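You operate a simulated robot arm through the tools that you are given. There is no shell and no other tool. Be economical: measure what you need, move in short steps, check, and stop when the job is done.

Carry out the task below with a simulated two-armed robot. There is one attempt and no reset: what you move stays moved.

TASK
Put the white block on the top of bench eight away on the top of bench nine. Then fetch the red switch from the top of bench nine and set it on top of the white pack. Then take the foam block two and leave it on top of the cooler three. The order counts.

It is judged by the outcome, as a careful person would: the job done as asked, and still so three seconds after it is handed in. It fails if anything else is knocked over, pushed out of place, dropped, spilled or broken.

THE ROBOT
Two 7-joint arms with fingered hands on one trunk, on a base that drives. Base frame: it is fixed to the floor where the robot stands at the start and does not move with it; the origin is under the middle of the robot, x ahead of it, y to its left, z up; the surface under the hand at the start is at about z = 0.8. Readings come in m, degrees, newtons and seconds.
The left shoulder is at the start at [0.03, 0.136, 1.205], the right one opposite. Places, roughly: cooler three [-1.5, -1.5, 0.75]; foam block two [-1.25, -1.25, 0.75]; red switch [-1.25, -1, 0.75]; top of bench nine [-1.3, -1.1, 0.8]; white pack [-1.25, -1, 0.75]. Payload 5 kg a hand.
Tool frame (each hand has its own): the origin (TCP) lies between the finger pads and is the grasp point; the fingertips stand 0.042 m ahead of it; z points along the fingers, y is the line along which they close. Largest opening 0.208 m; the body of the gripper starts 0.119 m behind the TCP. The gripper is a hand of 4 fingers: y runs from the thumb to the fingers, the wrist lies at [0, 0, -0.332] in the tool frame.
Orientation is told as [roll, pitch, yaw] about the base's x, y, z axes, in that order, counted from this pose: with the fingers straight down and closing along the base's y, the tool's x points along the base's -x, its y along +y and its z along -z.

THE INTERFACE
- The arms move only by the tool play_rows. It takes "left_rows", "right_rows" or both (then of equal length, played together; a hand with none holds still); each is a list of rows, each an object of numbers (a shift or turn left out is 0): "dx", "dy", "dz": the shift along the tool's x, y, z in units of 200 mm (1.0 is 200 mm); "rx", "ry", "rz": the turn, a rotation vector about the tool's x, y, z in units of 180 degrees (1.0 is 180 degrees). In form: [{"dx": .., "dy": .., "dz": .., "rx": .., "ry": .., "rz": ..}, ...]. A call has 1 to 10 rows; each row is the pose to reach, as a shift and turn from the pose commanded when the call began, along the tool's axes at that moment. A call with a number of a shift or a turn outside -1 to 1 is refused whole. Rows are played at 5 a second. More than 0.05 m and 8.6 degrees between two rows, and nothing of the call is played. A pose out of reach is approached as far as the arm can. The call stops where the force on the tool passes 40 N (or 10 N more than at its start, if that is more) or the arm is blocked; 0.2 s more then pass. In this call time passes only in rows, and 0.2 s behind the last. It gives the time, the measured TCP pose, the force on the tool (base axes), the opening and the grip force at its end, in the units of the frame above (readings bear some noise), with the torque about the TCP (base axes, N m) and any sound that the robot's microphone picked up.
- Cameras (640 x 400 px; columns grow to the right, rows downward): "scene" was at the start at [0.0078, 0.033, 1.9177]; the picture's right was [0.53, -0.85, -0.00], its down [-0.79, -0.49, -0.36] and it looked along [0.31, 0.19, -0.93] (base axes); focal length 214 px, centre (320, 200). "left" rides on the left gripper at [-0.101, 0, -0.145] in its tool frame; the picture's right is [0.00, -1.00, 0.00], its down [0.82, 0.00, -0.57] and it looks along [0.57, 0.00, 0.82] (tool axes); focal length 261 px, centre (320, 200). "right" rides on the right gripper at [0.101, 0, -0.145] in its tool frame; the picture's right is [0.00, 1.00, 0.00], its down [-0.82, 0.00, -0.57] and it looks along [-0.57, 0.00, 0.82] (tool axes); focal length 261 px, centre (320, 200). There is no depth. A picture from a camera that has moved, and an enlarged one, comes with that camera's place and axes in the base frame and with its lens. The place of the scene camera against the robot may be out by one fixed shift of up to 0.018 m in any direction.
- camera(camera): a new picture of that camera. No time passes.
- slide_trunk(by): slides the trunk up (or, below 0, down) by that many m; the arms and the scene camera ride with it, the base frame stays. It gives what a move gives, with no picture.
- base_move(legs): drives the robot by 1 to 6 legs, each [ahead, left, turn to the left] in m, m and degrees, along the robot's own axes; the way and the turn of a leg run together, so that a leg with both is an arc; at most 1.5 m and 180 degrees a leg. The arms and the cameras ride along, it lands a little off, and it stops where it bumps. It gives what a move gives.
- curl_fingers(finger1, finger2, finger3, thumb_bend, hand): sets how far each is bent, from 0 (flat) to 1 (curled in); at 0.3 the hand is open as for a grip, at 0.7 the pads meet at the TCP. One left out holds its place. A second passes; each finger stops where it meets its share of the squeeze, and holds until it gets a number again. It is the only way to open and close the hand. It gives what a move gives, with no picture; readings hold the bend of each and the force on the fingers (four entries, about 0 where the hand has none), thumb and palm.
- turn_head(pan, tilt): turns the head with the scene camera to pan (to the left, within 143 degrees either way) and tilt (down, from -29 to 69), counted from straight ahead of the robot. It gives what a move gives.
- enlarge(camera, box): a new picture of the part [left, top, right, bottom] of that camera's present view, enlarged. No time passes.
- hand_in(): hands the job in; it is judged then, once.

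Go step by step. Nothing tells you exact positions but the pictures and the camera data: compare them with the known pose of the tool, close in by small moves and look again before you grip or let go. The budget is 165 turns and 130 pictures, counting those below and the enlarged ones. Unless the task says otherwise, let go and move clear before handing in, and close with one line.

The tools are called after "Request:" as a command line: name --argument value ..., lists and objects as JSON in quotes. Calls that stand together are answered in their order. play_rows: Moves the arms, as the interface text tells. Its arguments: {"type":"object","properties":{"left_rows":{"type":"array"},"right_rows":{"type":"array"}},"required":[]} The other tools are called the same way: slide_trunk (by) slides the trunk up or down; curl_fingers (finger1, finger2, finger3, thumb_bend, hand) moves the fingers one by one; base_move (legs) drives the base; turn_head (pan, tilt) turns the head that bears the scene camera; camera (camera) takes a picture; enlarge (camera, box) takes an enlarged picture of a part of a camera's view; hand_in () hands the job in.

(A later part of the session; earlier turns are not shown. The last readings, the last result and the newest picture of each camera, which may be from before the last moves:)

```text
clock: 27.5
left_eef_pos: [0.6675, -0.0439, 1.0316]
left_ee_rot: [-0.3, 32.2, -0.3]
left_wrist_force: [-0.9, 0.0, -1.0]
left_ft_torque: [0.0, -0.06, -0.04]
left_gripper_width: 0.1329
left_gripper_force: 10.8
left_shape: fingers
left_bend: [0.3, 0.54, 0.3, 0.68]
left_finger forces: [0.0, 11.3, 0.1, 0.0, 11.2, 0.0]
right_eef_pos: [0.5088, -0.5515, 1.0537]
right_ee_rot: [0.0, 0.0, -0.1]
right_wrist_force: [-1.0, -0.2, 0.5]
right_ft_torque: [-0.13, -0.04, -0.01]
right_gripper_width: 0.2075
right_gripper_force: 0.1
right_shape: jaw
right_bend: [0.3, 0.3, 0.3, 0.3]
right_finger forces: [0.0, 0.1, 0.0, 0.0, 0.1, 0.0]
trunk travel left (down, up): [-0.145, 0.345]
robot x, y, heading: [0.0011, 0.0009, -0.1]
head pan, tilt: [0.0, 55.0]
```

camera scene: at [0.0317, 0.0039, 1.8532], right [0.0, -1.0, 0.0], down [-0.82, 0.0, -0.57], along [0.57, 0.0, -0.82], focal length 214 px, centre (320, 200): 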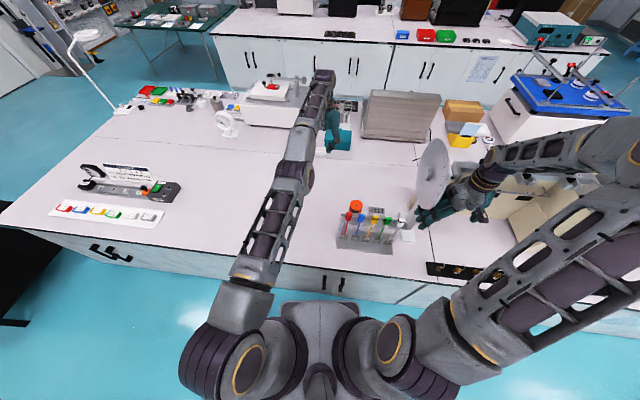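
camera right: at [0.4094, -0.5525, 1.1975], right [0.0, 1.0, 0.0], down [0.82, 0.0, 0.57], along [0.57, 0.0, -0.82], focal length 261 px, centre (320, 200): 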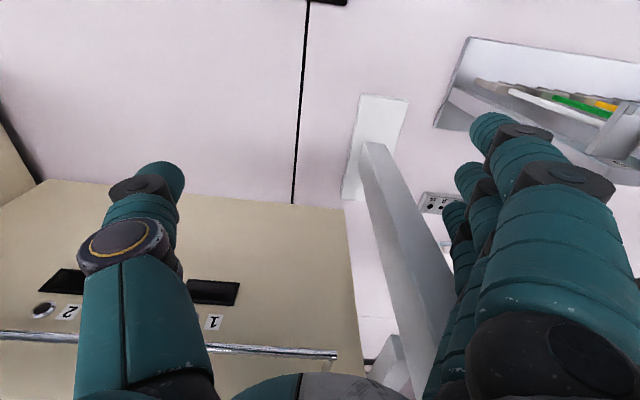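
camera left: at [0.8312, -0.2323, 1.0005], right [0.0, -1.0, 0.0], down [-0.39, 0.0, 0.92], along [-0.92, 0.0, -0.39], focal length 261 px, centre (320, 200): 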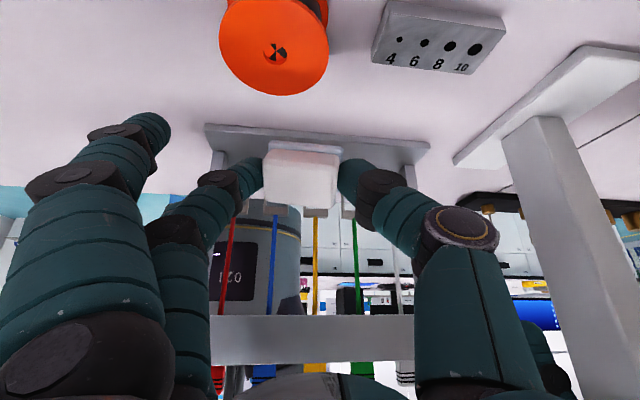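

Now I undo the pitch while drawing the hand in and up.

Request:
play_rows --left_rows '[{"dx": 0.12, "dy": 0.15, "dz": 0.01, "ry": -0.045}, {"dx": 0.24, "dy": 0.3, "dz": 0.02, "ry": -0.09}, {"dx": 0.36, "dy": 0.45, "dz": 0.03, "ry": -0.135}, {"dx": 0.48, "dy": 0.6, "dz": 0.04, "ry": -0.179}]'

Request:
camera --camera "scene"

```text
clock: 28.5
left_eef_pos: [0.5816, 0.0758, 1.0767]
left_ee_rot: [-0.2, -0.4, 0.0]
left_wrist_force: [-0.5, 1.0, -0.1]
left_ft_torque: [-0.06, -0.1, 0.01]
left_gripper_width: 0.1332
left_gripper_force: 10.9
left_shape: fingers
left_bend: [0.3, 0.54, 0.3, 0.68]
left_finger forces: [0.0, 11.1, 0.0, 0.0, 11.0, 0.0]
right_eef_pos: [0.5071, -0.5524, 1.0551]
right_ee_rot: [-0.1, 0.0, -0.1]
right_wrist_force: [-1.2, -0.2, 0.7]
right_ft_torque: [-0.01, -0.13, -0.01]
right_gripper_width: 0.2077
right_gripper_force: 0.1
right_shape: jaw
right_bend: [0.3, 0.3, 0.3, 0.3]
right_finger forces: [0.1, 0.1, 0.0, 0.0, 0.0, 0.1]
trunk travel left (down, up): [-0.145, 0.345]
robot x, y, heading: [-0.0007, -0.0012, -0.2]
head pan, tilt: [0.0, 55.0]
```

```text
102 pictures are left
camera scene: at [0.0293, 0.0048, 1.8533], right [0.0, -1.0, 0.0], down [-0.82, 0.0, -0.57], along [0.57, 0.0, -0.82], focal length 214 px, centre (320, 200)
```

scene: 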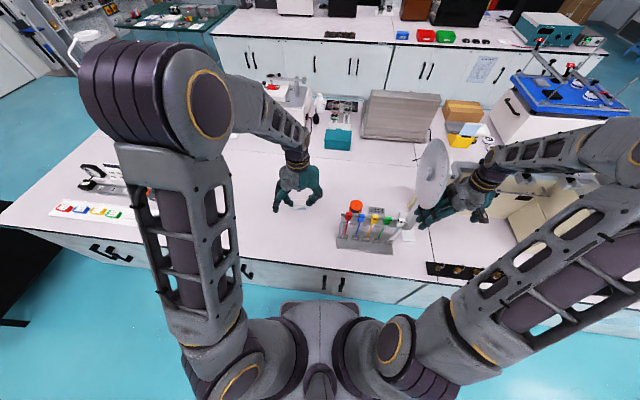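

Arm configuration is good now. I back straight out of bench eight 0.33 m, then tuck both hands.

Request:
base_move --legs '[[-0.33, 0, 0]]'

Request:
play_rows --left_rows '[{"dx": 0.2, "dz": -0.1}, {"dx": 0.4, "dz": -0.2}, {"dx": 0.6, "dz": -0.3}, {"dx": 0.8, "dz": -0.4}]' --right_rows '[{"dx": 0.1, "dy": 0.15, "dz": -0.1}, {"dx": 0.2, "dy": 0.3, "dz": -0.2}, {"dx": 0.3, "dy": 0.45, "dz": -0.3}, {"dx": 0.4, "dy": 0.6, "dz": -0.4}]'

Request:
camera --camera "scene"

```text
clock: 30.7
left_eef_pos: [0.2513, 0.0786, 1.0761]
left_ee_rot: [-0.1, -0.1, 0.0]
left_wrist_force: [-0.6, -0.1, 0.0]
left_ft_torque: [-0.04, -0.12, 0.05]
left_gripper_width: 0.1332
left_gripper_force: 10.8
left_shape: fingers
left_bend: [0.3, 0.54, 0.3, 0.68]
left_finger forces: [0.0, 11.1, 0.0, 0.0, 11.0, 0.0]
right_eef_pos: [0.1794, -0.5528, 1.0536]
right_ee_rot: [0.0, 0.0, 0.2]
right_wrist_force: [-1.3, 0.1, 0.2]
right_ft_torque: [0.06, -0.11, 0.0]
right_gripper_width: 0.208
right_gripper_force: 0.0
right_shape: jaw
right_bend: [0.3, 0.3, 0.3, 0.3]
right_finger forces: [0.0, 0.1, 0.0, 0.0, 0.0, 0.1]
trunk travel left (down, up): [-0.145, 0.345]
robot x, y, heading: [-0.3308, 0.0017, 0.3]
head pan, tilt: [0.0, 55.0]
```

```text
clock: 31.7
left_eef_pos: [0.0887, 0.079, 1.1558]
left_ee_rot: [-0.4, -0.2, 0.2]
left_wrist_force: [-1.7, 2.0, 1.0]
left_ft_torque: [-0.15, -0.19, 0.01]
left_gripper_width: 0.1329
left_gripper_force: 11.6
left_shape: fingers
left_bend: [0.3, 0.54, 0.3, 0.68]
left_finger forces: [0.1, 11.1, 0.0, 0.0, 11.0, 0.0]
right_eef_pos: [0.096, -0.43, 1.1337]
right_ee_rot: [-0.1, 0.0, 0.0]
right_wrist_force: [-0.7, 0.7, 0.9]
right_ft_torque: [-0.13, -0.18, -0.01]
right_gripper_width: 0.2079
right_gripper_force: 0.0
right_shape: jaw
right_bend: [0.3, 0.3, 0.3, 0.3]
right_finger forces: [0.0, 0.1, 0.0, 0.0, 0.0, 0.0]
trunk travel left (down, up): [-0.145, 0.345]
robot x, y, heading: [-0.3319, 0.0018, 0.4]
head pan, tilt: [0.0, 55.0]
```

```text
101 pictures are left
camera scene: at [-0.3032, 0.0063, 1.8533], right [0.0, -1.0, 0.0], down [-0.82, 0.0, -0.58], along [0.58, 0.0, -0.82], focal length 214 px, centre (320, 200)
```

scene: 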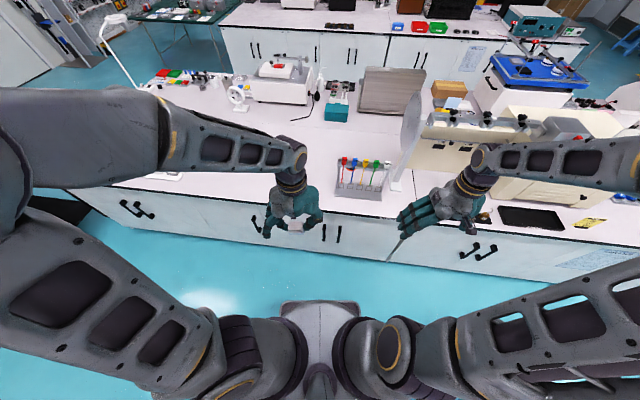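

Both hands are tucked in the aisle. I turn 180° in place to face bench nine.

Request:
base_move --legs '[[0, 0, 90], [0, 0, 90]]'

Request:
turn_head --pan 20 --tilt 45

Request:
camera --camera "scene"

```text
clock: 39.8
left_eef_pos: [-0.755, -0.0779, 1.1551]
left_ee_rot: [-0.1, 0.0, -179.8]
left_wrist_force: [0.1, 0.3, -0.4]
left_ft_torque: [0.01, 0.01, 0.0]
left_gripper_width: 0.133
left_gripper_force: 11.7
left_shape: fingers
left_bend: [0.3, 0.54, 0.3, 0.68]
left_finger forces: [0.0, 11.1, 0.0, 0.0, 11.1, 0.0]
right_eef_pos: [-0.7632, 0.4294, 1.1311]
right_ee_rot: [-0.1, 0.0, -179.8]
right_wrist_force: [-0.8, 0.0, -0.4]
right_ft_torque: [0.02, -0.07, -0.07]
right_gripper_width: 0.2079
right_gripper_force: 0.1
right_shape: jaw
right_bend: [0.3, 0.3, 0.3, 0.3]
right_finger forces: [0.0, 0.0, 0.0, 0.0, 0.0, 0.1]
trunk travel left (down, up): [-0.145, 0.345]
robot x, y, heading: [-0.3313, -0.0007, -179.7]
head pan, tilt: [0.0, 55.0]
```

```text
clock: 40.6
left_eef_pos: [-0.7545, -0.0791, 1.155]
left_ee_rot: [-0.1, 0.0, -179.8]
left_wrist_force: [0.1, -0.4, -0.9]
left_ft_torque: [-0.01, 0.0, -0.02]
left_gripper_width: 0.1326
left_gripper_force: 10.9
left_shape: fingers
left_bend: [0.3, 0.54, 0.3, 0.68]
left_finger forces: [0.1, 11.2, 0.1, 0.0, 11.2, 0.0]
right_eef_pos: [-0.7634, 0.4296, 1.1319]
right_ee_rot: [0.0, 0.0, -179.8]
right_wrist_force: [-0.3, -0.1, -0.7]
right_ft_torque: [-0.03, -0.02, 0.0]
right_gripper_width: 0.2077
right_gripper_force: 0.1
right_shape: jaw
right_bend: [0.3, 0.3, 0.3, 0.3]
right_finger forces: [0.0, 0.0, 0.0, 0.1, 0.0, 0.0]
trunk travel left (down, up): [-0.145, 0.345]
robot x, y, heading: [-0.3312, -0.0021, -179.9]
head pan, tilt: [20.0, 45.0]
```

```text
100 pictures are left
camera scene: at [-0.3881, -0.0245, 1.8665], right [-0.35, 0.94, 0.0], down [0.66, 0.24, -0.71], along [-0.66, -0.24, -0.71], focal length 214 px, centre (320, 200)
```

scene: 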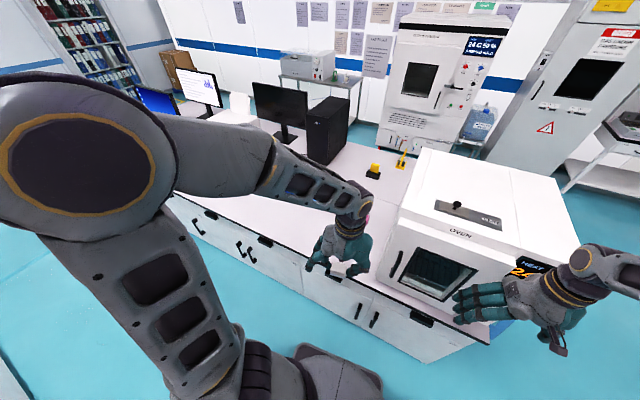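

Turned cleanly; an oven is to my right. I drive left along the aisle to y≈-0.5 and forward 0.15 m.

Request:
base_move --legs '[[0, 0.5, 0], [0.15, 0, 0]]'

Request:
turn_head --pan 15 --tilt 50

Request:
camera --camera "scene"

Request:
camera --camera "left"

```text
clock: 44.5
left_eef_pos: [-0.901, -0.5819, 1.1548]
left_ee_rot: [-0.2, 0.1, -179.8]
left_wrist_force: [-1.5, 0.0, -1.5]
left_ft_torque: [0.02, -0.21, -0.03]
left_gripper_width: 0.1327
left_gripper_force: 11.8
left_shape: fingers
left_bend: [0.3, 0.54, 0.3, 0.68]
left_finger forces: [0.1, 11.2, 0.0, 0.0, 10.9, 0.1]
right_eef_pos: [-0.9108, -0.0737, 1.1323]
right_ee_rot: [0.1, 0.1, -179.8]
right_wrist_force: [-0.4, -0.9, -0.4]
right_ft_torque: [0.04, -0.19, 0.01]
right_gripper_width: 0.2081
right_gripper_force: 0.1
right_shape: jaw
right_bend: [0.3, 0.3, 0.3, 0.3]
right_finger forces: [0.0, 0.0, 0.1, 0.0, 0.0, 0.1]
trunk travel left (down, up): [-0.145, 0.345]
robot x, y, heading: [-0.4777, -0.502, -179.6]
head pan, tilt: [20.0, 45.0]
```

```text
clock: 45.2
left_eef_pos: [-0.9003, -0.5813, 1.1556]
left_ee_rot: [-0.1, -0.1, -179.9]
left_wrist_force: [0.1, -0.1, -0.1]
left_ft_torque: [0.04, -0.01, 0.0]
left_gripper_width: 0.1327
left_gripper_force: 10.5
left_shape: fingers
left_bend: [0.3, 0.54, 0.3, 0.68]
left_finger forces: [0.0, 11.2, 0.0, 0.1, 11.1, 0.1]
right_eef_pos: [-0.91, -0.0745, 1.1318]
right_ee_rot: [0.0, 0.0, -179.8]
right_wrist_force: [-0.3, -0.3, 0.3]
right_ft_torque: [-0.01, 0.02, 0.02]
right_gripper_width: 0.208
right_gripper_force: 0.0
right_shape: jaw
right_bend: [0.3, 0.3, 0.3, 0.3]
right_finger forces: [0.0, 0.0, 0.1, 0.1, 0.1, 0.0]
trunk travel left (down, up): [-0.145, 0.345]
robot x, y, heading: [-0.474, -0.5015, -179.5]
head pan, tilt: [15.0, 50.0]
```

```text
99 pictures are left
camera scene: at [-0.5321, -0.5206, 1.8597], right [-0.26, 0.96, 0.0], down [0.74, 0.2, -0.64], along [-0.62, -0.17, -0.77], focal length 214 px, centre (320, 200)
```

scene: 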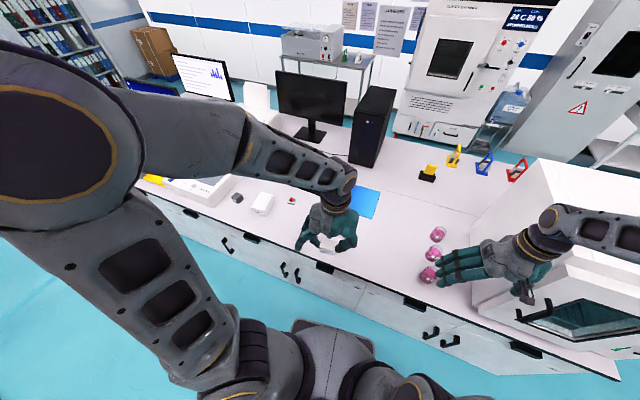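

```text
98 pictures are left
camera left: at [-1.0002, -0.5831, 1.2991], right [-0.01, 1.0, 0.0], down [0.82, 0.01, 0.57], along [0.57, 0.01, -0.82], focal length 261 px, centre (320, 200)
```

left: 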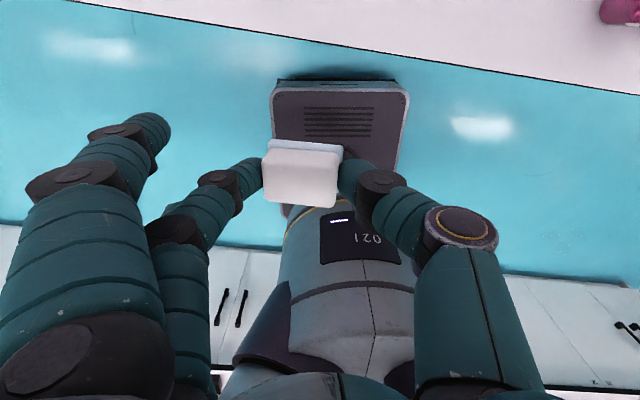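

The bench edge is at about x=-0.97 here. I extend the left hand over the clear strip near (-1.15,-0.58) and lower partly.

Request:
play_rows --left_rows '[{"dx": -0.2}, {"dx": -0.4}, {"dx": -0.6}, {"dx": -0.8}, {"dx": -1.0, "dz": 0.1}]'

Request:
play_rows --left_rows '[{"dx": -0.15, "dz": 0.15}, {"dx": -0.3, "dz": 0.3}, {"dx": -0.3, "dz": 0.5}, {"dx": -0.3, "dz": 0.7}]'

Request:
camera --camera "scene"

Request:
camera --camera "left"

```text
clock: 46.4
left_eef_pos: [-1.104, -0.5836, 1.1348]
left_ee_rot: [-0.1, 0.0, -179.9]
left_wrist_force: [-1.3, 0.1, -1.4]
left_ft_torque: [-0.01, -0.2, -0.03]
left_gripper_width: 0.1331
left_gripper_force: 11.2
left_shape: fingers
left_bend: [0.3, 0.54, 0.3, 0.68]
left_finger forces: [0.0, 11.1, 0.0, 0.1, 11.1, 0.0]
right_eef_pos: [-0.9125, -0.0752, 1.1314]
right_ee_rot: [-0.1, 0.1, -179.7]
right_wrist_force: [-1.6, -0.1, -0.9]
right_ft_torque: [-0.03, -0.22, -0.01]
right_gripper_width: 0.2078
right_gripper_force: 0.0
right_shape: jaw
right_bend: [0.3, 0.3, 0.3, 0.3]
right_finger forces: [0.0, 0.0, 0.0, 0.0, 0.1, 0.0]
trunk travel left (down, up): [-0.145, 0.345]
robot x, y, heading: [-0.4811, -0.5064, -179.7]
head pan, tilt: [15.0, 50.0]
```

```text
clock: 47.4
left_eef_pos: [-1.1616, -0.5838, 0.9944]
left_ee_rot: [-0.2, -0.1, -179.7]
left_wrist_force: [-1.0, -1.5, -0.8]
left_ft_torque: [-0.01, -0.12, -0.03]
left_gripper_width: 0.133
left_gripper_force: 11.0
left_shape: fingers
left_bend: [0.3, 0.54, 0.3, 0.68]
left_finger forces: [0.0, 11.1, 0.0, 0.0, 11.1, 0.0]
right_eef_pos: [-0.9099, -0.075, 1.1317]
right_ee_rot: [0.0, 0.1, -179.7]
right_wrist_force: [-0.6, -0.5, -0.2]
right_ft_torque: [0.01, -0.09, -0.03]
right_gripper_width: 0.2081
right_gripper_force: 0.1
right_shape: jaw
right_bend: [0.3, 0.3, 0.3, 0.3]
right_finger forces: [0.1, 0.0, 0.1, 0.0, 0.1, 0.0]
trunk travel left (down, up): [-0.145, 0.345]
robot x, y, heading: [-0.4733, -0.5047, -179.6]
head pan, tilt: [15.0, 50.0]
```

```text
97 pictures are left
camera scene: at [-0.5343, -0.5205, 1.8595], right [-0.26, 0.96, 0.0], down [0.74, 0.2, -0.64], along [-0.62, -0.17, -0.77], focal length 214 px, centre (320, 200)
```

scene: 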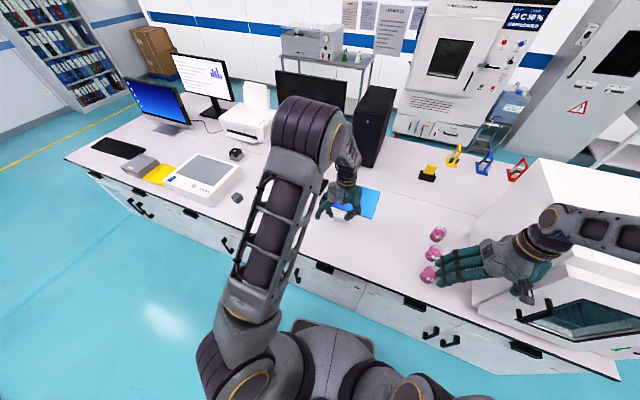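

```text
96 pictures are left
camera left: at [-1.2621, -0.5851, 1.1388], right [-0.01, 1.0, 0.0], down [0.82, 0.01, 0.57], along [0.57, 0.01, -0.82], focal length 261 px, centre (320, 200)
```

left: 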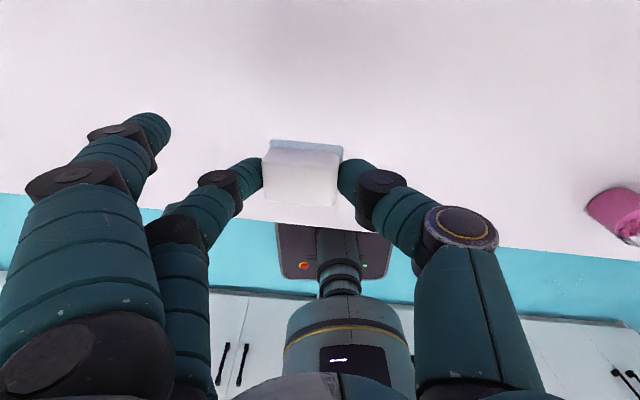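

The area is clear. I lower toward the surface, slowly at the end.

Request:
play_rows --left_rows '[{"dz": 0.2}, {"dz": 0.4}, {"dz": 0.55}, {"dz": 0.62}, {"dz": 0.65}, {"dz": 0.67}]'

Request:
camera --camera "left"

```text
clock: 48.8
left_eef_pos: [-1.1594, -0.5821, 0.8612]
left_ee_rot: [-0.2, -0.1, -179.8]
left_wrist_force: [0.0, -0.2, -0.9]
left_ft_torque: [0.02, 0.03, 0.01]
left_gripper_width: 0.1332
left_gripper_force: 11.2
left_shape: fingers
left_bend: [0.3, 0.54, 0.3, 0.68]
left_finger forces: [0.0, 11.1, 0.1, 0.0, 11.1, 0.0]
right_eef_pos: [-0.9097, -0.0751, 1.1314]
right_ee_rot: [0.0, 0.1, -179.7]
right_wrist_force: [-0.1, 0.1, 0.0]
right_ft_torque: [0.01, 0.02, -0.01]
right_gripper_width: 0.2077
right_gripper_force: 0.1
right_shape: jaw
right_bend: [0.3, 0.3, 0.3, 0.3]
right_finger forces: [0.0, 0.0, 0.1, 0.1, 0.1, 0.1]
trunk travel left (down, up): [-0.145, 0.345]
robot x, y, heading: [-0.4769, -0.5053, -179.6]
head pan, tilt: [15.0, 50.0]
```

```text
95 pictures are left
camera left: at [-1.2605, -0.5833, 1.0049], right [-0.01, 1.0, 0.0], down [0.82, 0.01, 0.57], along [0.57, 0.01, -0.82], focal length 261 px, centre (320, 200)
```

left: 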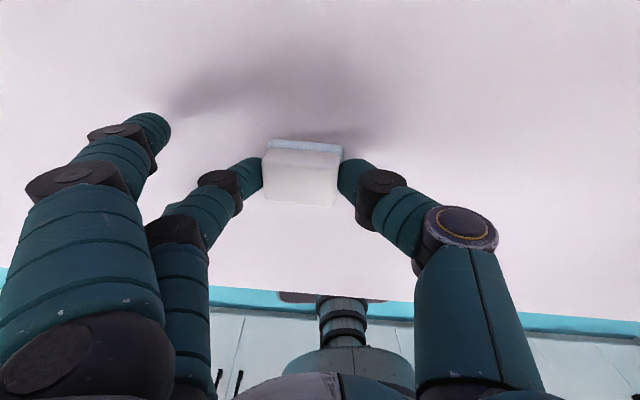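

Very close to the surface. I lower in 2 mm steps until contact.

Request:
play_rows --left_rows '[{"dz": 0.01}, {"dz": 0.015}, {"dz": 0.02}]'

```text
clock: 49.6
left_eef_pos: [-1.1608, -0.5825, 0.8571]
left_ee_rot: [-0.2, 0.0, -179.9]
left_wrist_force: [1.1, -0.3, 1.4]
left_ft_torque: [-0.05, 0.03, 0.0]
left_gripper_width: 0.133
left_gripper_force: 11.2
left_shape: fingers
left_bend: [0.3, 0.54, 0.3, 0.68]
left_finger forces: [0.0, 11.0, 0.0, 0.0, 11.1, 0.0]
right_eef_pos: [-0.91, -0.0745, 1.1309]
right_ee_rot: [0.0, 0.0, -179.8]
right_wrist_force: [0.0, 0.2, 0.4]
right_ft_torque: [0.02, -0.01, 0.02]
right_gripper_width: 0.2074
right_gripper_force: 0.0
right_shape: jaw
right_bend: [0.3, 0.3, 0.3, 0.3]
right_finger forces: [0.0, 0.1, 0.1, 0.0, 0.0, 0.1]
trunk travel left (down, up): [-0.145, 0.345]
robot x, y, heading: [-0.4756, -0.5055, -179.7]
head pan, tilt: [15.0, 50.0]
```

Request:
play_rows --left_rows '[{"dz": 0.01}, {"dz": 0.015}, {"dz": 0.02}]'

```text
clock: 50.4
left_eef_pos: [-1.1597, -0.5826, 0.8528]
left_ee_rot: [-0.3, 0.0, -179.8]
left_wrist_force: [0.1, 2.7, 9.0]
left_ft_torque: [-0.31, -0.02, 0.02]
left_gripper_width: 0.1334
left_gripper_force: 13.0
left_shape: fingers
left_bend: [0.3, 0.54, 0.3, 0.68]
left_finger forces: [0.0, 11.9, 0.0, 0.1, 14.8, 0.0]
right_eef_pos: [-0.9096, -0.0753, 1.1314]
right_ee_rot: [0.0, 0.0, -180.0]
right_wrist_force: [-0.3, -0.2, 0.1]
right_ft_torque: [-0.01, 0.02, 0.0]
right_gripper_width: 0.2081
right_gripper_force: 0.1
right_shape: jaw
right_bend: [0.3, 0.3, 0.3, 0.3]
right_finger forces: [0.0, 0.0, 0.0, 0.0, 0.0, 0.0]
trunk travel left (down, up): [-0.145, 0.345]
robot x, y, heading: [-0.4775, -0.5003, -179.7]
head pan, tilt: [15.0, 50.0]
```

The block is on the surface (9 N). I release gently.

Request:
curl_fingers --hand "left" --finger2 0.5 --thumb_bend 0.6

Request:
play_rows --left_rows '[{"dz": -0.03}, {"dz": -0.08}]'

Request:
curl_fingers --hand "left" --finger2 0.35 --thumb_bend 0.4

Request:
camera --camera "left"

```text
clock: 51.4
left_eef_pos: [-1.1605, -0.5838, 0.8525]
left_ee_rot: [-0.1, 0.1, -179.8]
left_wrist_force: [0.4, 0.2, 1.4]
left_ft_torque: [-0.06, 0.01, 0.02]
left_gripper_width: 0.1458
left_gripper_force: 0.7
left_shape: fingers
left_bend: [0.3, 0.51, 0.3, 0.6]
left_finger forces: [0.0, 1.3, 0.0, 0.0, 0.0, 0.0]
right_eef_pos: [-0.9092, -0.0749, 1.1321]
right_ee_rot: [-0.1, 0.0, -179.8]
right_wrist_force: [0.4, 0.5, -0.1]
right_ft_torque: [0.02, -0.03, 0.03]
right_gripper_width: 0.2077
right_gripper_force: 0.0
right_shape: jaw
right_bend: [0.3, 0.3, 0.3, 0.3]
right_finger forces: [0.0, 0.0, 0.0, 0.0, 0.0, 0.0]
trunk travel left (down, up): [-0.145, 0.345]
robot x, y, heading: [-0.4712, -0.5008, -179.5]
head pan, tilt: [15.0, 50.0]
```

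```text
clock: 52.0
left_eef_pos: [-1.1603, -0.5827, 0.8685]
left_ee_rot: [-0.2, -0.1, -179.9]
left_wrist_force: [0.0, -0.1, -1.3]
left_ft_torque: [0.05, -0.01, 0.01]
left_gripper_width: 0.1459
left_gripper_force: 0.0
left_shape: fingers
left_bend: [0.3, 0.5, 0.3, 0.6]
left_finger forces: [0.0, 0.0, 0.0, 0.1, 0.1, 0.0]
right_eef_pos: [-0.9092, -0.0745, 1.1324]
right_ee_rot: [0.0, 0.1, -179.8]
right_wrist_force: [0.5, 0.1, -1.0]
right_ft_torque: [-0.02, 0.06, 0.04]
right_gripper_width: 0.2075
right_gripper_force: 0.0
right_shape: jaw
right_bend: [0.3, 0.3, 0.3, 0.3]
right_finger forces: [0.0, 0.0, 0.0, 0.0, 0.1, 0.1]
trunk travel left (down, up): [-0.145, 0.345]
robot x, y, heading: [-0.4786, -0.5026, -179.8]
head pan, tilt: [15.0, 50.0]
```

```text
clock: 53.0
left_eef_pos: [-1.1604, -0.5844, 0.8696]
left_ee_rot: [-0.2, 0.0, -179.8]
left_wrist_force: [0.7, -0.7, 0.6]
left_ft_torque: [0.01, 0.01, -0.02]
left_gripper_width: 0.198
left_gripper_force: 0.0
left_shape: fingers
left_bend: [0.3, 0.35, 0.3, 0.4]
left_finger forces: [0.0, 0.0, 0.1, 0.0, 0.0, 0.0]
right_eef_pos: [-0.9103, -0.0744, 1.133]
right_ee_rot: [0.0, 0.0, -179.7]
right_wrist_force: [0.2, -0.3, -0.1]
right_ft_torque: [-0.01, 0.0, -0.01]
right_gripper_width: 0.208
right_gripper_force: 0.0
right_shape: jaw
right_bend: [0.3, 0.3, 0.3, 0.3]
right_finger forces: [0.1, 0.0, 0.1, 0.0, 0.1, 0.0]
trunk travel left (down, up): [-0.145, 0.345]
robot x, y, heading: [-0.4741, -0.5072, -179.9]
head pan, tilt: [15.0, 50.0]
```

```text
94 pictures are left
camera left: at [-1.2606, -0.5839, 1.0131], right [-0.01, 1.0, 0.0], down [0.82, 0.01, 0.57], along [0.57, 0.01, -0.82], focal length 261 px, centre (320, 200)
```

left: 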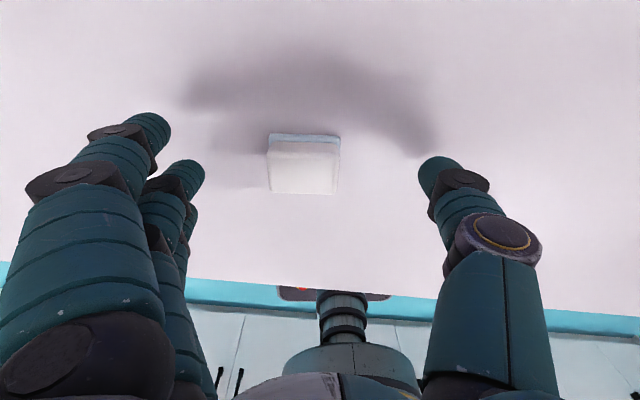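

Block one is placed and stands free. I raise the hand and drive left toward the switch.

Request:
play_rows --left_rows '[{"dz": -0.2}, {"dz": -0.4}, {"dz": -0.6}, {"dz": -0.8}, {"dz": -1.0, "dx": 0.15}, {"dz": -1.0, "dx": 0.3}]'

Request:
base_move --legs '[[0, 0.35, 0]]'

Request:
turn_head --pan 20 --tilt 50

Request:
camera --camera "scene"

Request:
camera --camera "left"

```text
clock: 54.4
left_eef_pos: [-1.1001, -0.5826, 1.069]
left_ee_rot: [-0.1, 0.1, -179.7]
left_wrist_force: [-0.1, -0.1, 0.2]
left_ft_torque: [0.0, -0.01, 0.02]
left_gripper_width: 0.198
left_gripper_force: 0.0
left_shape: fingers
left_bend: [0.3, 0.35, 0.3, 0.4]
left_finger forces: [0.0, 0.1, 0.0, 0.1, 0.0, 0.0]
right_eef_pos: [-0.9106, -0.0737, 1.1318]
right_ee_rot: [0.0, 0.0, -179.7]
right_wrist_force: [0.5, -1.2, -0.5]
right_ft_torque: [-0.02, -0.01, 0.01]
right_gripper_width: 0.208
right_gripper_force: 0.0
right_shape: jaw
right_bend: [0.3, 0.3, 0.3, 0.3]
right_finger forces: [0.0, 0.0, 0.0, 0.1, 0.0, 0.1]
trunk travel left (down, up): [-0.145, 0.345]
robot x, y, heading: [-0.4775, -0.5038, -179.8]
head pan, tilt: [15.0, 50.0]
```

```text
clock: 56.6
left_eef_pos: [-1.0962, -0.9352, 1.0697]
left_ee_rot: [-0.3, 0.0, -179.6]
left_wrist_force: [-0.3, -0.8, 0.5]
left_ft_torque: [0.16, 0.0, -0.01]
left_gripper_width: 0.1978
left_gripper_force: 0.0
left_shape: fingers
left_bend: [0.3, 0.35, 0.3, 0.4]
left_finger forces: [0.1, 0.0, 0.0, 0.1, 0.0, 0.0]
right_eef_pos: [-0.9095, -0.4278, 1.132]
right_ee_rot: [0.0, 0.0, -179.7]
right_wrist_force: [-0.3, -0.5, -0.6]
right_ft_torque: [0.08, 0.02, -0.02]
right_gripper_width: 0.2076
right_gripper_force: 0.0
right_shape: jaw
right_bend: [0.3, 0.3, 0.3, 0.3]
right_finger forces: [0.0, 0.0, 0.1, 0.0, 0.0, 0.0]
trunk travel left (down, up): [-0.145, 0.345]
robot x, y, heading: [-0.4784, -0.852, -179.6]
head pan, tilt: [15.0, 50.0]
```

```text
clock: 57.3
left_eef_pos: [-1.0967, -0.9352, 1.0682]
left_ee_rot: [-0.1, 0.0, -179.7]
left_wrist_force: [-0.3, 0.2, -0.1]
left_ft_torque: [-0.03, -0.01, -0.01]
left_gripper_width: 0.198
left_gripper_force: 0.0
left_shape: fingers
left_bend: [0.3, 0.35, 0.3, 0.4]
left_finger forces: [0.1, 0.1, 0.0, 0.0, 0.0, 0.0]
right_eef_pos: [-0.9102, -0.4258, 1.1321]
right_ee_rot: [0.0, 0.0, -179.6]
right_wrist_force: [0.0, -0.6, 0.6]
right_ft_torque: [0.0, 0.0, -0.01]
right_gripper_width: 0.2079
right_gripper_force: 0.0
right_shape: jaw
right_bend: [0.3, 0.3, 0.3, 0.3]
right_finger forces: [0.0, 0.0, 0.0, 0.1, 0.0, 0.0]
trunk travel left (down, up): [-0.145, 0.345]
robot x, y, heading: [-0.4752, -0.8524, -179.7]
head pan, tilt: [20.0, 50.0]
```

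```text
93 pictures are left
camera scene: at [-0.5284, -0.8769, 1.8596], right [-0.35, 0.94, 0.0], down [0.72, 0.27, -0.64], along [-0.6, -0.22, -0.77], focal length 214 px, centre (320, 200)
```

scene: 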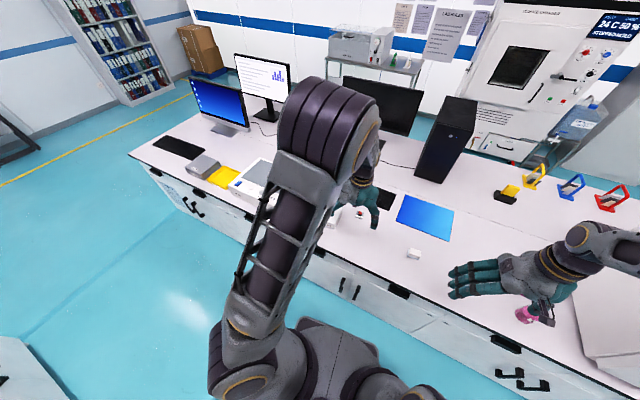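

```text
92 pictures are left
camera left: at [-1.1978, -0.9352, 1.2132], right [-0.01, 1.0, 0.0], down [0.82, 0.01, 0.57], along [0.57, 0.01, -0.82], focal length 261 px, centre (320, 200)
```

left: 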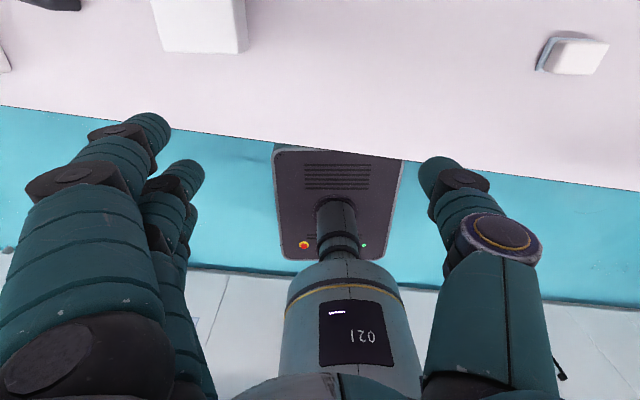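

I see the white pack left of the hand. I drive forward 0.12 m and extend to view the switch.

Request:
base_move --legs '[[0.12, 0, 0]]'

Request:
play_rows --left_rows '[{"dx": -0.2}, {"dx": -0.4}, {"dx": -0.5}]'

Request:
camera --camera "left"

Request:
camera --camera "scene"

```text
clock: 58.5
left_eef_pos: [-1.2188, -0.9342, 1.0678]
left_ee_rot: [-0.1, 0.2, -179.6]
left_wrist_force: [-1.4, -0.3, -1.9]
left_ft_torque: [0.01, -0.14, 0.0]
left_gripper_width: 0.1981
left_gripper_force: 0.1
left_shape: fingers
left_bend: [0.3, 0.35, 0.3, 0.4]
left_finger forces: [0.1, 0.0, 0.1, 0.1, 0.0, 0.0]
right_eef_pos: [-1.0306, -0.4268, 1.1326]
right_ee_rot: [-0.1, 0.1, -179.5]
right_wrist_force: [-1.6, 0.4, 0.6]
right_ft_torque: [0.03, -0.17, -0.03]
right_gripper_width: 0.2078
right_gripper_force: 0.0
right_shape: jaw
right_bend: [0.3, 0.3, 0.3, 0.3]
right_finger forces: [0.0, 0.0, 0.0, 0.1, 0.1, 0.0]
trunk travel left (down, up): [-0.145, 0.345]
robot x, y, heading: [-0.5927, -0.8505, -179.7]
head pan, tilt: [20.0, 50.0]
```

```text
clock: 59.3
left_eef_pos: [-1.3179, -0.9379, 1.0691]
left_ee_rot: [0.0, -0.1, -179.5]
left_wrist_force: [-0.4, 0.2, 0.0]
left_ft_torque: [0.02, 0.0, 0.0]
left_gripper_width: 0.1983
left_gripper_force: 0.1
left_shape: fingers
left_bend: [0.3, 0.35, 0.3, 0.4]
left_finger forces: [0.1, 0.0, 0.0, 0.0, 0.0, 0.0]
right_eef_pos: [-1.0286, -0.427, 1.1321]
right_ee_rot: [-0.1, 0.0, -179.6]
right_wrist_force: [0.5, -0.4, -0.2]
right_ft_torque: [0.0, -0.01, 0.0]
right_gripper_width: 0.208
right_gripper_force: 0.0
right_shape: jaw
right_bend: [0.3, 0.3, 0.3, 0.3]
right_finger forces: [0.0, 0.1, 0.0, 0.0, 0.0, 0.1]
trunk travel left (down, up): [-0.145, 0.345]
robot x, y, heading: [-0.5977, -0.8505, -179.4]
head pan, tilt: [20.0, 50.0]
```

```text
91 pictures are left
camera left: at [-1.4178, -0.938, 1.2129], right [-0.01, 1.0, 0.0], down [0.82, 0.01, 0.57], along [0.57, 0.01, -0.82], focal length 261 px, centre (320, 200)
```

left: 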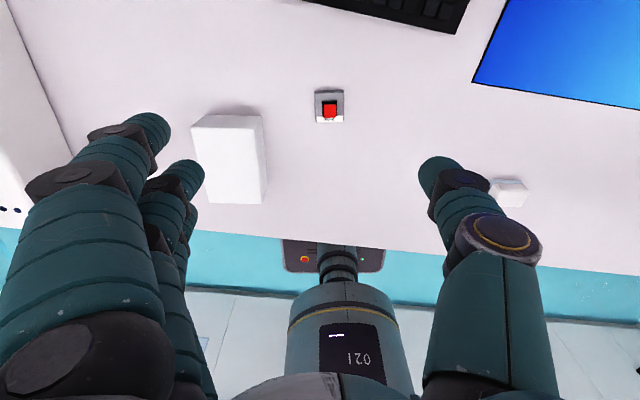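

```text
90 pictures are left
camera scene: at [-0.6479, -0.878, 1.8596], right [-0.35, 0.94, 0.0], down [0.72, 0.27, -0.64], along [-0.6, -0.22, -0.77], focal length 214 px, centre (320, 200)
```

scene: 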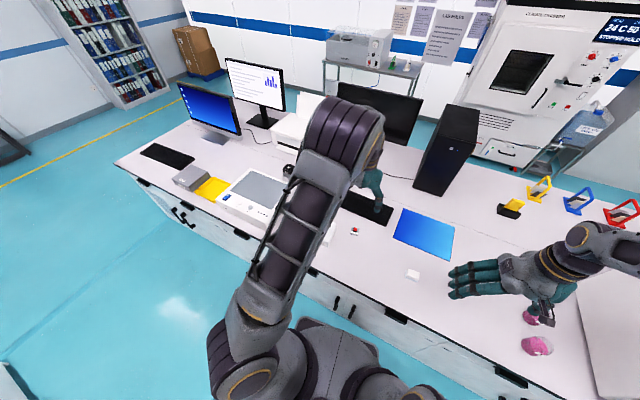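

The switch is at about (-1.311,-0.922), nearly below the hand; the pack is at about (-1.24,-1.07). I pre-close all fingers to 0.5 to keep clear of the pack and zoom on the switch.

Request:
curl_fingers --hand "left" --finger1 0.5 --finger2 0.5 --finger3 0.5 --thumb_bend 0.5

Request:
play_rows --left_rows '[{"dx": 0.035, "dy": -0.06, "dz": 0.2}, {"dx": 0.035, "dy": -0.08, "dz": 0.4}, {"dx": 0.035, "dy": -0.08, "dz": 0.55}]'

Request:
camera --camera "left"

Request:
enlarge --camera "left" --box '[220, 60, 420, 210]'

```text
clock: 60.3
left_eef_pos: [-1.3175, -0.9374, 1.068]
left_ee_rot: [-0.2, -0.1, -179.6]
left_wrist_force: [0.1, 0.3, 0.2]
left_ft_torque: [0.03, -0.01, -0.03]
left_gripper_width: 0.1216
left_gripper_force: 0.2
left_shape: fingers
left_bend: [0.5, 0.5, 0.5, 0.5]
left_finger forces: [0.0, 0.0, 0.0, 0.0, 0.0, 0.0]
right_eef_pos: [-1.0291, -0.4278, 1.133]
right_ee_rot: [0.0, 0.0, -179.6]
right_wrist_force: [0.2, -1.4, 0.3]
right_ft_torque: [0.01, -0.01, 0.04]
right_gripper_width: 0.2079
right_gripper_force: 0.0
right_shape: jaw
right_bend: [0.3, 0.3, 0.3, 0.3]
right_finger forces: [0.0, 0.0, 0.1, 0.0, 0.0, 0.0]
trunk travel left (down, up): [-0.145, 0.345]
robot x, y, heading: [-0.5938, -0.859, -179.4]
head pan, tilt: [20.0, 50.0]
```

```text
clock: 61.1
left_eef_pos: [-1.3117, -0.9216, 0.9593]
left_ee_rot: [-0.2, 0.0, -179.4]
left_wrist_force: [-1.3, 0.0, 0.3]
left_ft_torque: [-0.03, -0.12, -0.01]
left_gripper_width: 0.1216
left_gripper_force: 0.0
left_shape: fingers
left_bend: [0.5, 0.5, 0.5, 0.5]
left_finger forces: [0.0, 0.0, 0.0, 0.0, 0.0, 0.1]
right_eef_pos: [-1.0286, -0.4264, 1.1314]
right_ee_rot: [0.1, 0.1, -179.6]
right_wrist_force: [-0.1, 0.6, -1.0]
right_ft_torque: [-0.05, -0.07, -0.01]
right_gripper_width: 0.2076
right_gripper_force: 0.1
right_shape: jaw
right_bend: [0.3, 0.3, 0.3, 0.3]
right_finger forces: [0.1, 0.1, 0.0, 0.0, 0.0, 0.0]
trunk travel left (down, up): [-0.145, 0.345]
robot x, y, heading: [-0.5938, -0.8547, -179.5]
head pan, tilt: [20.0, 50.0]
```

```text
89 pictures are left
camera left: at [-1.4113, -0.9217, 1.1027], right [-0.01, 1.0, 0.0], down [0.82, 0.01, 0.57], along [0.57, 0.01, -0.82], focal length 261 px, centre (320, 200)
```

left: 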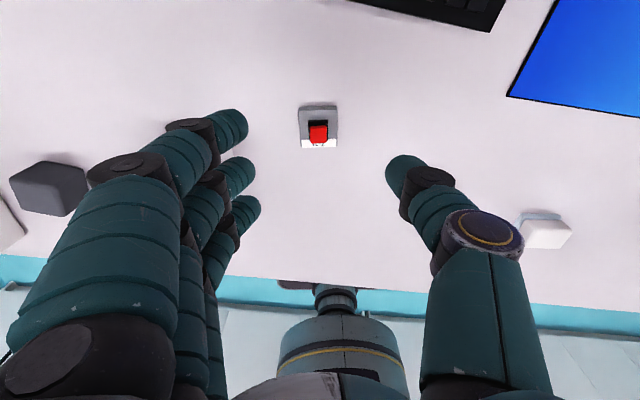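

```text
2.67 times, centred on (320, 135) of left
camera zoom: at [-1.4113, -0.9217, 1.1027], right [-0.01, 1.0, 0.0], down [0.82, 0.01, 0.57], along [0.57, 0.01, -0.82], focal length 695 px, centre (320, 373)
```

zoom: 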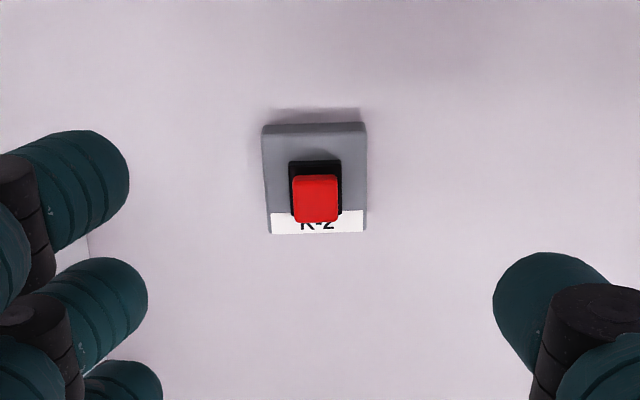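

The switch base is ~43 mm square, centred under the hand, with its red button on top. I descend between it and stop just above the bench.

Request:
play_rows --left_rows '[{"dx": 0.015, "dz": 0.2}, {"dx": 0.015, "dz": 0.35}, {"dx": 0.015, "dz": 0.45}, {"dx": 0.015, "dz": 0.5}, {"dx": 0.015, "dz": 0.52}]'

Request:
camera --camera "left"

```text
clock: 62.3
left_eef_pos: [-1.3072, -0.9186, 0.8552]
left_ee_rot: [-0.2, 0.0, -179.5]
left_wrist_force: [0.5, 0.0, -0.6]
left_ft_torque: [-0.02, -0.04, 0.0]
left_gripper_width: 0.1215
left_gripper_force: 0.1
left_shape: fingers
left_bend: [0.5, 0.5, 0.5, 0.5]
left_finger forces: [0.0, 0.0, 0.0, 0.1, 0.0, 0.0]
right_eef_pos: [-1.0305, -0.4267, 1.1322]
right_ee_rot: [-0.1, -0.1, -179.6]
right_wrist_force: [0.3, -1.0, -0.6]
right_ft_torque: [-0.02, 0.02, 0.0]
right_gripper_width: 0.2079
right_gripper_force: 0.1
right_shape: jaw
right_bend: [0.3, 0.3, 0.3, 0.3]
right_finger forces: [0.0, 0.0, 0.1, 0.0, 0.0, 0.0]
trunk travel left (down, up): [-0.145, 0.345]
robot x, y, heading: [-0.5963, -0.8575, -179.4]
head pan, tilt: [20.0, 50.0]
```

```text
87 pictures are left
camera left: at [-1.4082, -0.9203, 0.9989], right [-0.01, 1.0, 0.0], down [0.82, 0.01, 0.57], along [0.57, 0.01, -0.82], focal length 261 px, centre (320, 200)
```

left: 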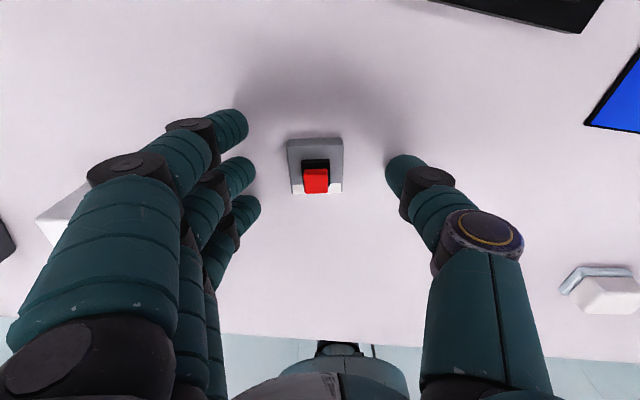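

Aligned. I lower 5 mm more and close finger 2 and thumb to 0.6, looking before the squeeze.

Request:
play_rows --left_rows '[{"dz": 0.015}, {"dz": 0.027}]'

Request:
curl_fingers --hand "left" --finger2 0.6 --thumb_bend 0.6

Request:
enlarge --camera "left" --box '[220, 100, 420, 250]'

```text
clock: 62.9
left_eef_pos: [-1.3075, -0.9194, 0.853]
left_ee_rot: [-0.2, -0.3, -179.7]
left_wrist_force: [4.6, -2.2, 33.6]
left_ft_torque: [-0.35, -0.69, 0.15]
left_gripper_width: 0.1215
left_gripper_force: 16.7
left_shape: fingers
left_bend: [0.5, 0.5, 0.5, 0.5]
left_finger forces: [3.0, 6.3, 10.3, 0.0, 14.2, 0.0]
right_eef_pos: [-1.0272, -0.4272, 1.1336]
right_ee_rot: [0.0, -0.1, -179.6]
right_wrist_force: [0.4, 0.1, 0.7]
right_ft_torque: [0.0, -0.02, -0.01]
right_gripper_width: 0.2077
right_gripper_force: 0.1
right_shape: jaw
right_bend: [0.3, 0.3, 0.3, 0.3]
right_finger forces: [0.0, 0.0, 0.0, 0.1, 0.0, 0.1]
trunk travel left (down, up): [-0.145, 0.345]
robot x, y, heading: [-0.5957, -0.857, -179.6]
head pan, tilt: [20.0, 50.0]
```

```text
clock: 64.0
left_eef_pos: [-1.3082, -0.9187, 0.8519]
left_ee_rot: [-0.2, -0.3, -179.6]
left_wrist_force: [4.2, 0.1, 24.7]
left_ft_torque: [-1.75, -0.85, 0.37]
left_gripper_width: 0.0967
left_gripper_force: 12.4
left_shape: fingers
left_bend: [0.5, 0.6, 0.49, 0.6]
left_finger forces: [5.8, 0.0, 18.7, 0.0, 0.0, 0.0]
right_eef_pos: [-1.0271, -0.4269, 1.1323]
right_ee_rot: [0.0, 0.0, -179.6]
right_wrist_force: [-0.9, 0.0, 0.7]
right_ft_torque: [0.01, -0.04, -0.03]
right_gripper_width: 0.2079
right_gripper_force: 0.0
right_shape: jaw
right_bend: [0.3, 0.3, 0.3, 0.3]
right_finger forces: [0.0, 0.0, 0.1, 0.0, 0.1, 0.0]
trunk travel left (down, up): [-0.145, 0.345]
robot x, y, heading: [-0.5947, -0.8514, -179.5]
head pan, tilt: [20.0, 50.0]
stopped (left hand): the force on the tool passed its limit at 44 N (the readings are from after the stop); the commanded pose is now the measured one
```

```text
2.67 times, centred on (320, 175) of left
camera zoom: at [-1.4083, -0.9199, 0.9971], right [-0.01, 1.0, 0.0], down [0.82, 0.01, 0.57], along [0.57, 0.01, -0.82], focal length 695 px, centre (320, 267)
```

zoom: 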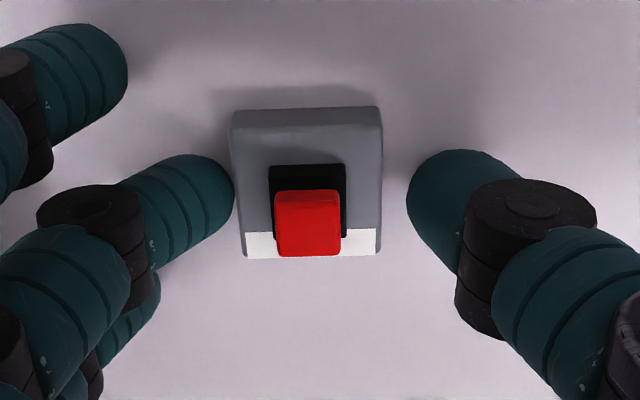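

Outer fingers press on the bench first. I lift 30 mm, curl the outer two into the palm, and will come back with only finger 2 and thumb.

Request:
play_rows --left_rows '[{"dz": -0.08}, {"dz": -0.15}]'

Request:
curl_fingers --hand "left" --finger1 0.95 --finger3 0.95

Request:
camera --camera "left"

```text
clock: 64.6
left_eef_pos: [-1.3087, -0.9183, 0.8807]
left_ee_rot: [-0.1, -0.2, -179.6]
left_wrist_force: [0.2, -0.9, 0.2]
left_ft_torque: [0.02, 0.04, 0.02]
left_gripper_width: 0.096
left_gripper_force: 0.0
left_shape: fingers
left_bend: [0.5, 0.6, 0.5, 0.6]
left_finger forces: [0.0, 0.1, 0.0, 0.0, 0.0, 0.1]
right_eef_pos: [-1.0297, -0.4269, 1.133]
right_ee_rot: [0.0, -0.1, -179.6]
right_wrist_force: [0.4, 1.0, 0.8]
right_ft_torque: [0.04, 0.02, 0.0]
right_gripper_width: 0.2083
right_gripper_force: 0.0
right_shape: jaw
right_bend: [0.3, 0.3, 0.3, 0.3]
right_finger forces: [0.0, 0.0, 0.0, 0.0, 0.0, 0.1]
trunk travel left (down, up): [-0.145, 0.345]
robot x, y, heading: [-0.5941, -0.8572, -179.5]
head pan, tilt: [20.0, 50.0]
```

```text
clock: 65.6
left_eef_pos: [-1.3097, -0.9193, 0.8812]
left_ee_rot: [-0.2, -0.4, -179.6]
left_wrist_force: [-0.5, -0.4, 0.2]
left_ft_torque: [0.02, 0.0, 0.0]
left_gripper_width: 0.0639
left_gripper_force: 0.2
left_shape: fingers
left_bend: [0.95, 0.6, 0.95, 0.6]
left_finger forces: [0.1, 0.0, 0.0, 0.0, 0.0, 0.0]
right_eef_pos: [-1.0291, -0.4275, 1.1321]
right_ee_rot: [0.0, 0.1, -179.6]
right_wrist_force: [0.0, -0.5, -0.7]
right_ft_torque: [0.0, -0.02, 0.01]
right_gripper_width: 0.2077
right_gripper_force: 0.1
right_shape: jaw
right_bend: [0.3, 0.3, 0.3, 0.3]
right_finger forces: [0.1, 0.1, 0.0, 0.0, 0.0, 0.0]
trunk travel left (down, up): [-0.145, 0.345]
robot x, y, heading: [-0.5936, -0.8544, -179.7]
head pan, tilt: [20.0, 50.0]
```

```text
85 pictures are left
camera left: at [-1.4088, -0.9205, 1.025], right [-0.01, 1.0, 0.0], down [0.82, 0.01, 0.57], along [0.57, 0.01, -0.82], focal length 261 px, centre (320, 200)
```

left: 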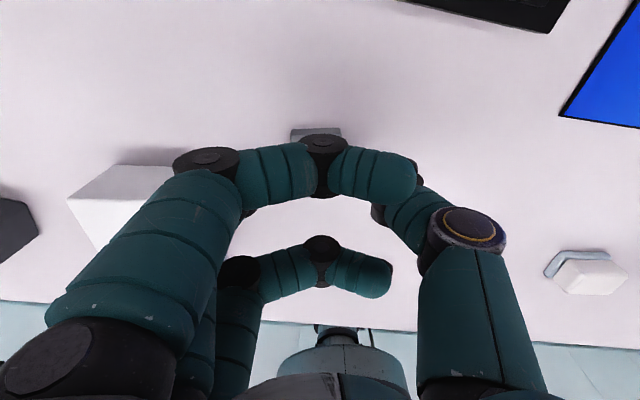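

Outer fingers are curled safely above. I lower back until the two tips are just above the bench.

Request:
play_rows --left_rows '[{"dz": 0.08}, {"dz": 0.13}, {"dz": 0.15}, {"dz": 0.165}]'

Request:
camera --camera "left"

```text
clock: 66.6
left_eef_pos: [-1.3082, -0.919, 0.8516]
left_ee_rot: [-0.2, -0.4, -179.5]
left_wrist_force: [5.6, 0.8, 30.6]
left_ft_torque: [0.73, -0.45, -0.17]
left_gripper_width: 0.0633
left_gripper_force: 15.7
left_shape: fingers
left_bend: [0.95, 0.6, 0.95, 0.6]
left_finger forces: [0.0, 7.9, 0.0, 0.0, 23.0, 0.0]
right_eef_pos: [-1.0266, -0.4267, 1.1334]
right_ee_rot: [0.1, -0.2, -179.6]
right_wrist_force: [0.7, -1.0, -0.3]
right_ft_torque: [0.05, -0.01, 0.01]
right_gripper_width: 0.208
right_gripper_force: 0.1
right_shape: jaw
right_bend: [0.3, 0.3, 0.3, 0.3]
right_finger forces: [0.0, 0.0, 0.0, 0.1, 0.0, 0.1]
trunk travel left (down, up): [-0.145, 0.345]
robot x, y, heading: [-0.5992, -0.8556, -179.7]
head pan, tilt: [20.0, 50.0]
```

```text
84 pictures are left
camera left: at [-1.4082, -0.9198, 0.9956], right [-0.01, 1.0, 0.0], down [0.82, 0.01, 0.57], along [0.57, 0.01, -0.82], focal length 261 px, centre (320, 200)
```

left: 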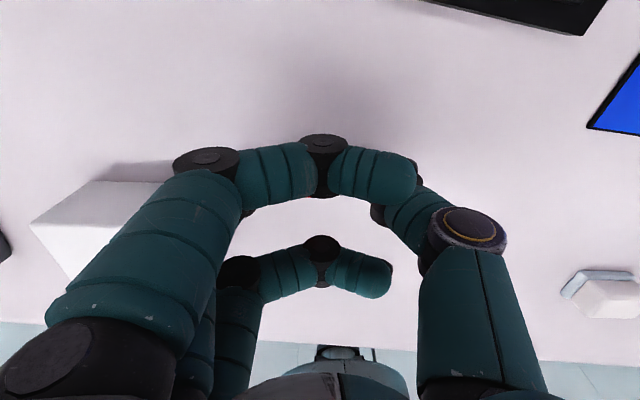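

Tips touch the bench. I raise ~3 mm and close.

Request:
play_rows --left_rows '[{"dz": -0.022}]'

Request:
curl_fingers --hand "left" --finger2 0.75 --thumb_bend 0.75

Request:
camera --camera "left"

```text
clock: 67.0
left_eef_pos: [-1.3085, -0.9182, 0.8521]
left_ee_rot: [-0.2, -0.2, -179.6]
left_wrist_force: [-1.5, 0.3, 4.8]
left_ft_torque: [0.25, 0.09, 0.06]
left_gripper_width: 0.0634
left_gripper_force: 2.4
left_shape: fingers
left_bend: [0.95, 0.6, 0.95, 0.6]
left_finger forces: [0.0, 0.1, 0.1, 0.0, 5.2, 0.0]
right_eef_pos: [-1.029, -0.4281, 1.1328]
right_ee_rot: [0.1, 0.0, -179.6]
right_wrist_force: [0.2, -0.3, 0.2]
right_ft_torque: [0.02, 0.01, -0.01]
right_gripper_width: 0.2078
right_gripper_force: 0.2
right_shape: jaw
right_bend: [0.3, 0.3, 0.3, 0.3]
right_finger forces: [0.0, 0.1, 0.0, 0.0, 0.1, 0.0]
trunk travel left (down, up): [-0.145, 0.345]
robot x, y, heading: [-0.5932, -0.8565, -179.7]
head pan, tilt: [20.0, 50.0]
```

```text
clock: 68.0
left_eef_pos: [-1.309, -0.9201, 0.8523]
left_ee_rot: [0.0, -0.2, -179.6]
left_wrist_force: [1.1, 0.3, 4.0]
left_ft_torque: [-0.15, -0.02, 0.02]
left_gripper_width: 0.0579
left_gripper_force: 14.4
left_shape: fingers
left_bend: [0.95, 0.54, 0.95, 0.72]
left_finger forces: [0.0, 14.1, 0.0, 0.1, 14.9, 0.0]
right_eef_pos: [-1.029, -0.4266, 1.132]
right_ee_rot: [0.0, 0.1, -179.6]
right_wrist_force: [-0.5, -0.2, 0.4]
right_ft_torque: [0.04, 0.02, 0.0]
right_gripper_width: 0.2078
right_gripper_force: 0.2
right_shape: jaw
right_bend: [0.3, 0.3, 0.3, 0.3]
right_finger forces: [0.0, 0.0, 0.1, 0.0, 0.0, 0.0]
trunk travel left (down, up): [-0.145, 0.345]
robot x, y, heading: [-0.5961, -0.8532, -179.8]
head pan, tilt: [20.0, 50.0]
```

```text
83 pictures are left
camera left: at [-1.4085, -0.9202, 0.9966], right [-0.01, 1.0, 0.0], down [0.82, 0.01, 0.57], along [0.57, 0.01, -0.82], focal length 261 px, centre (320, 200)
```

left: 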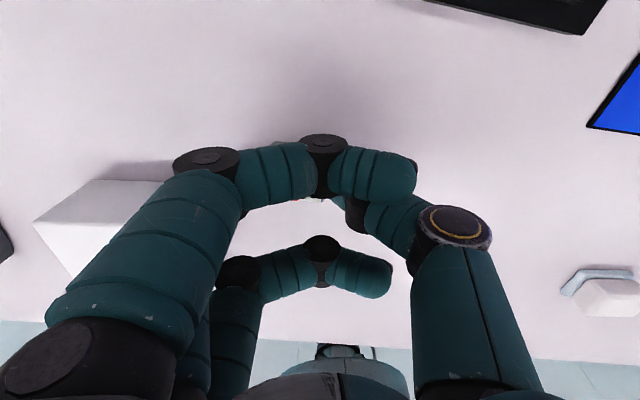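

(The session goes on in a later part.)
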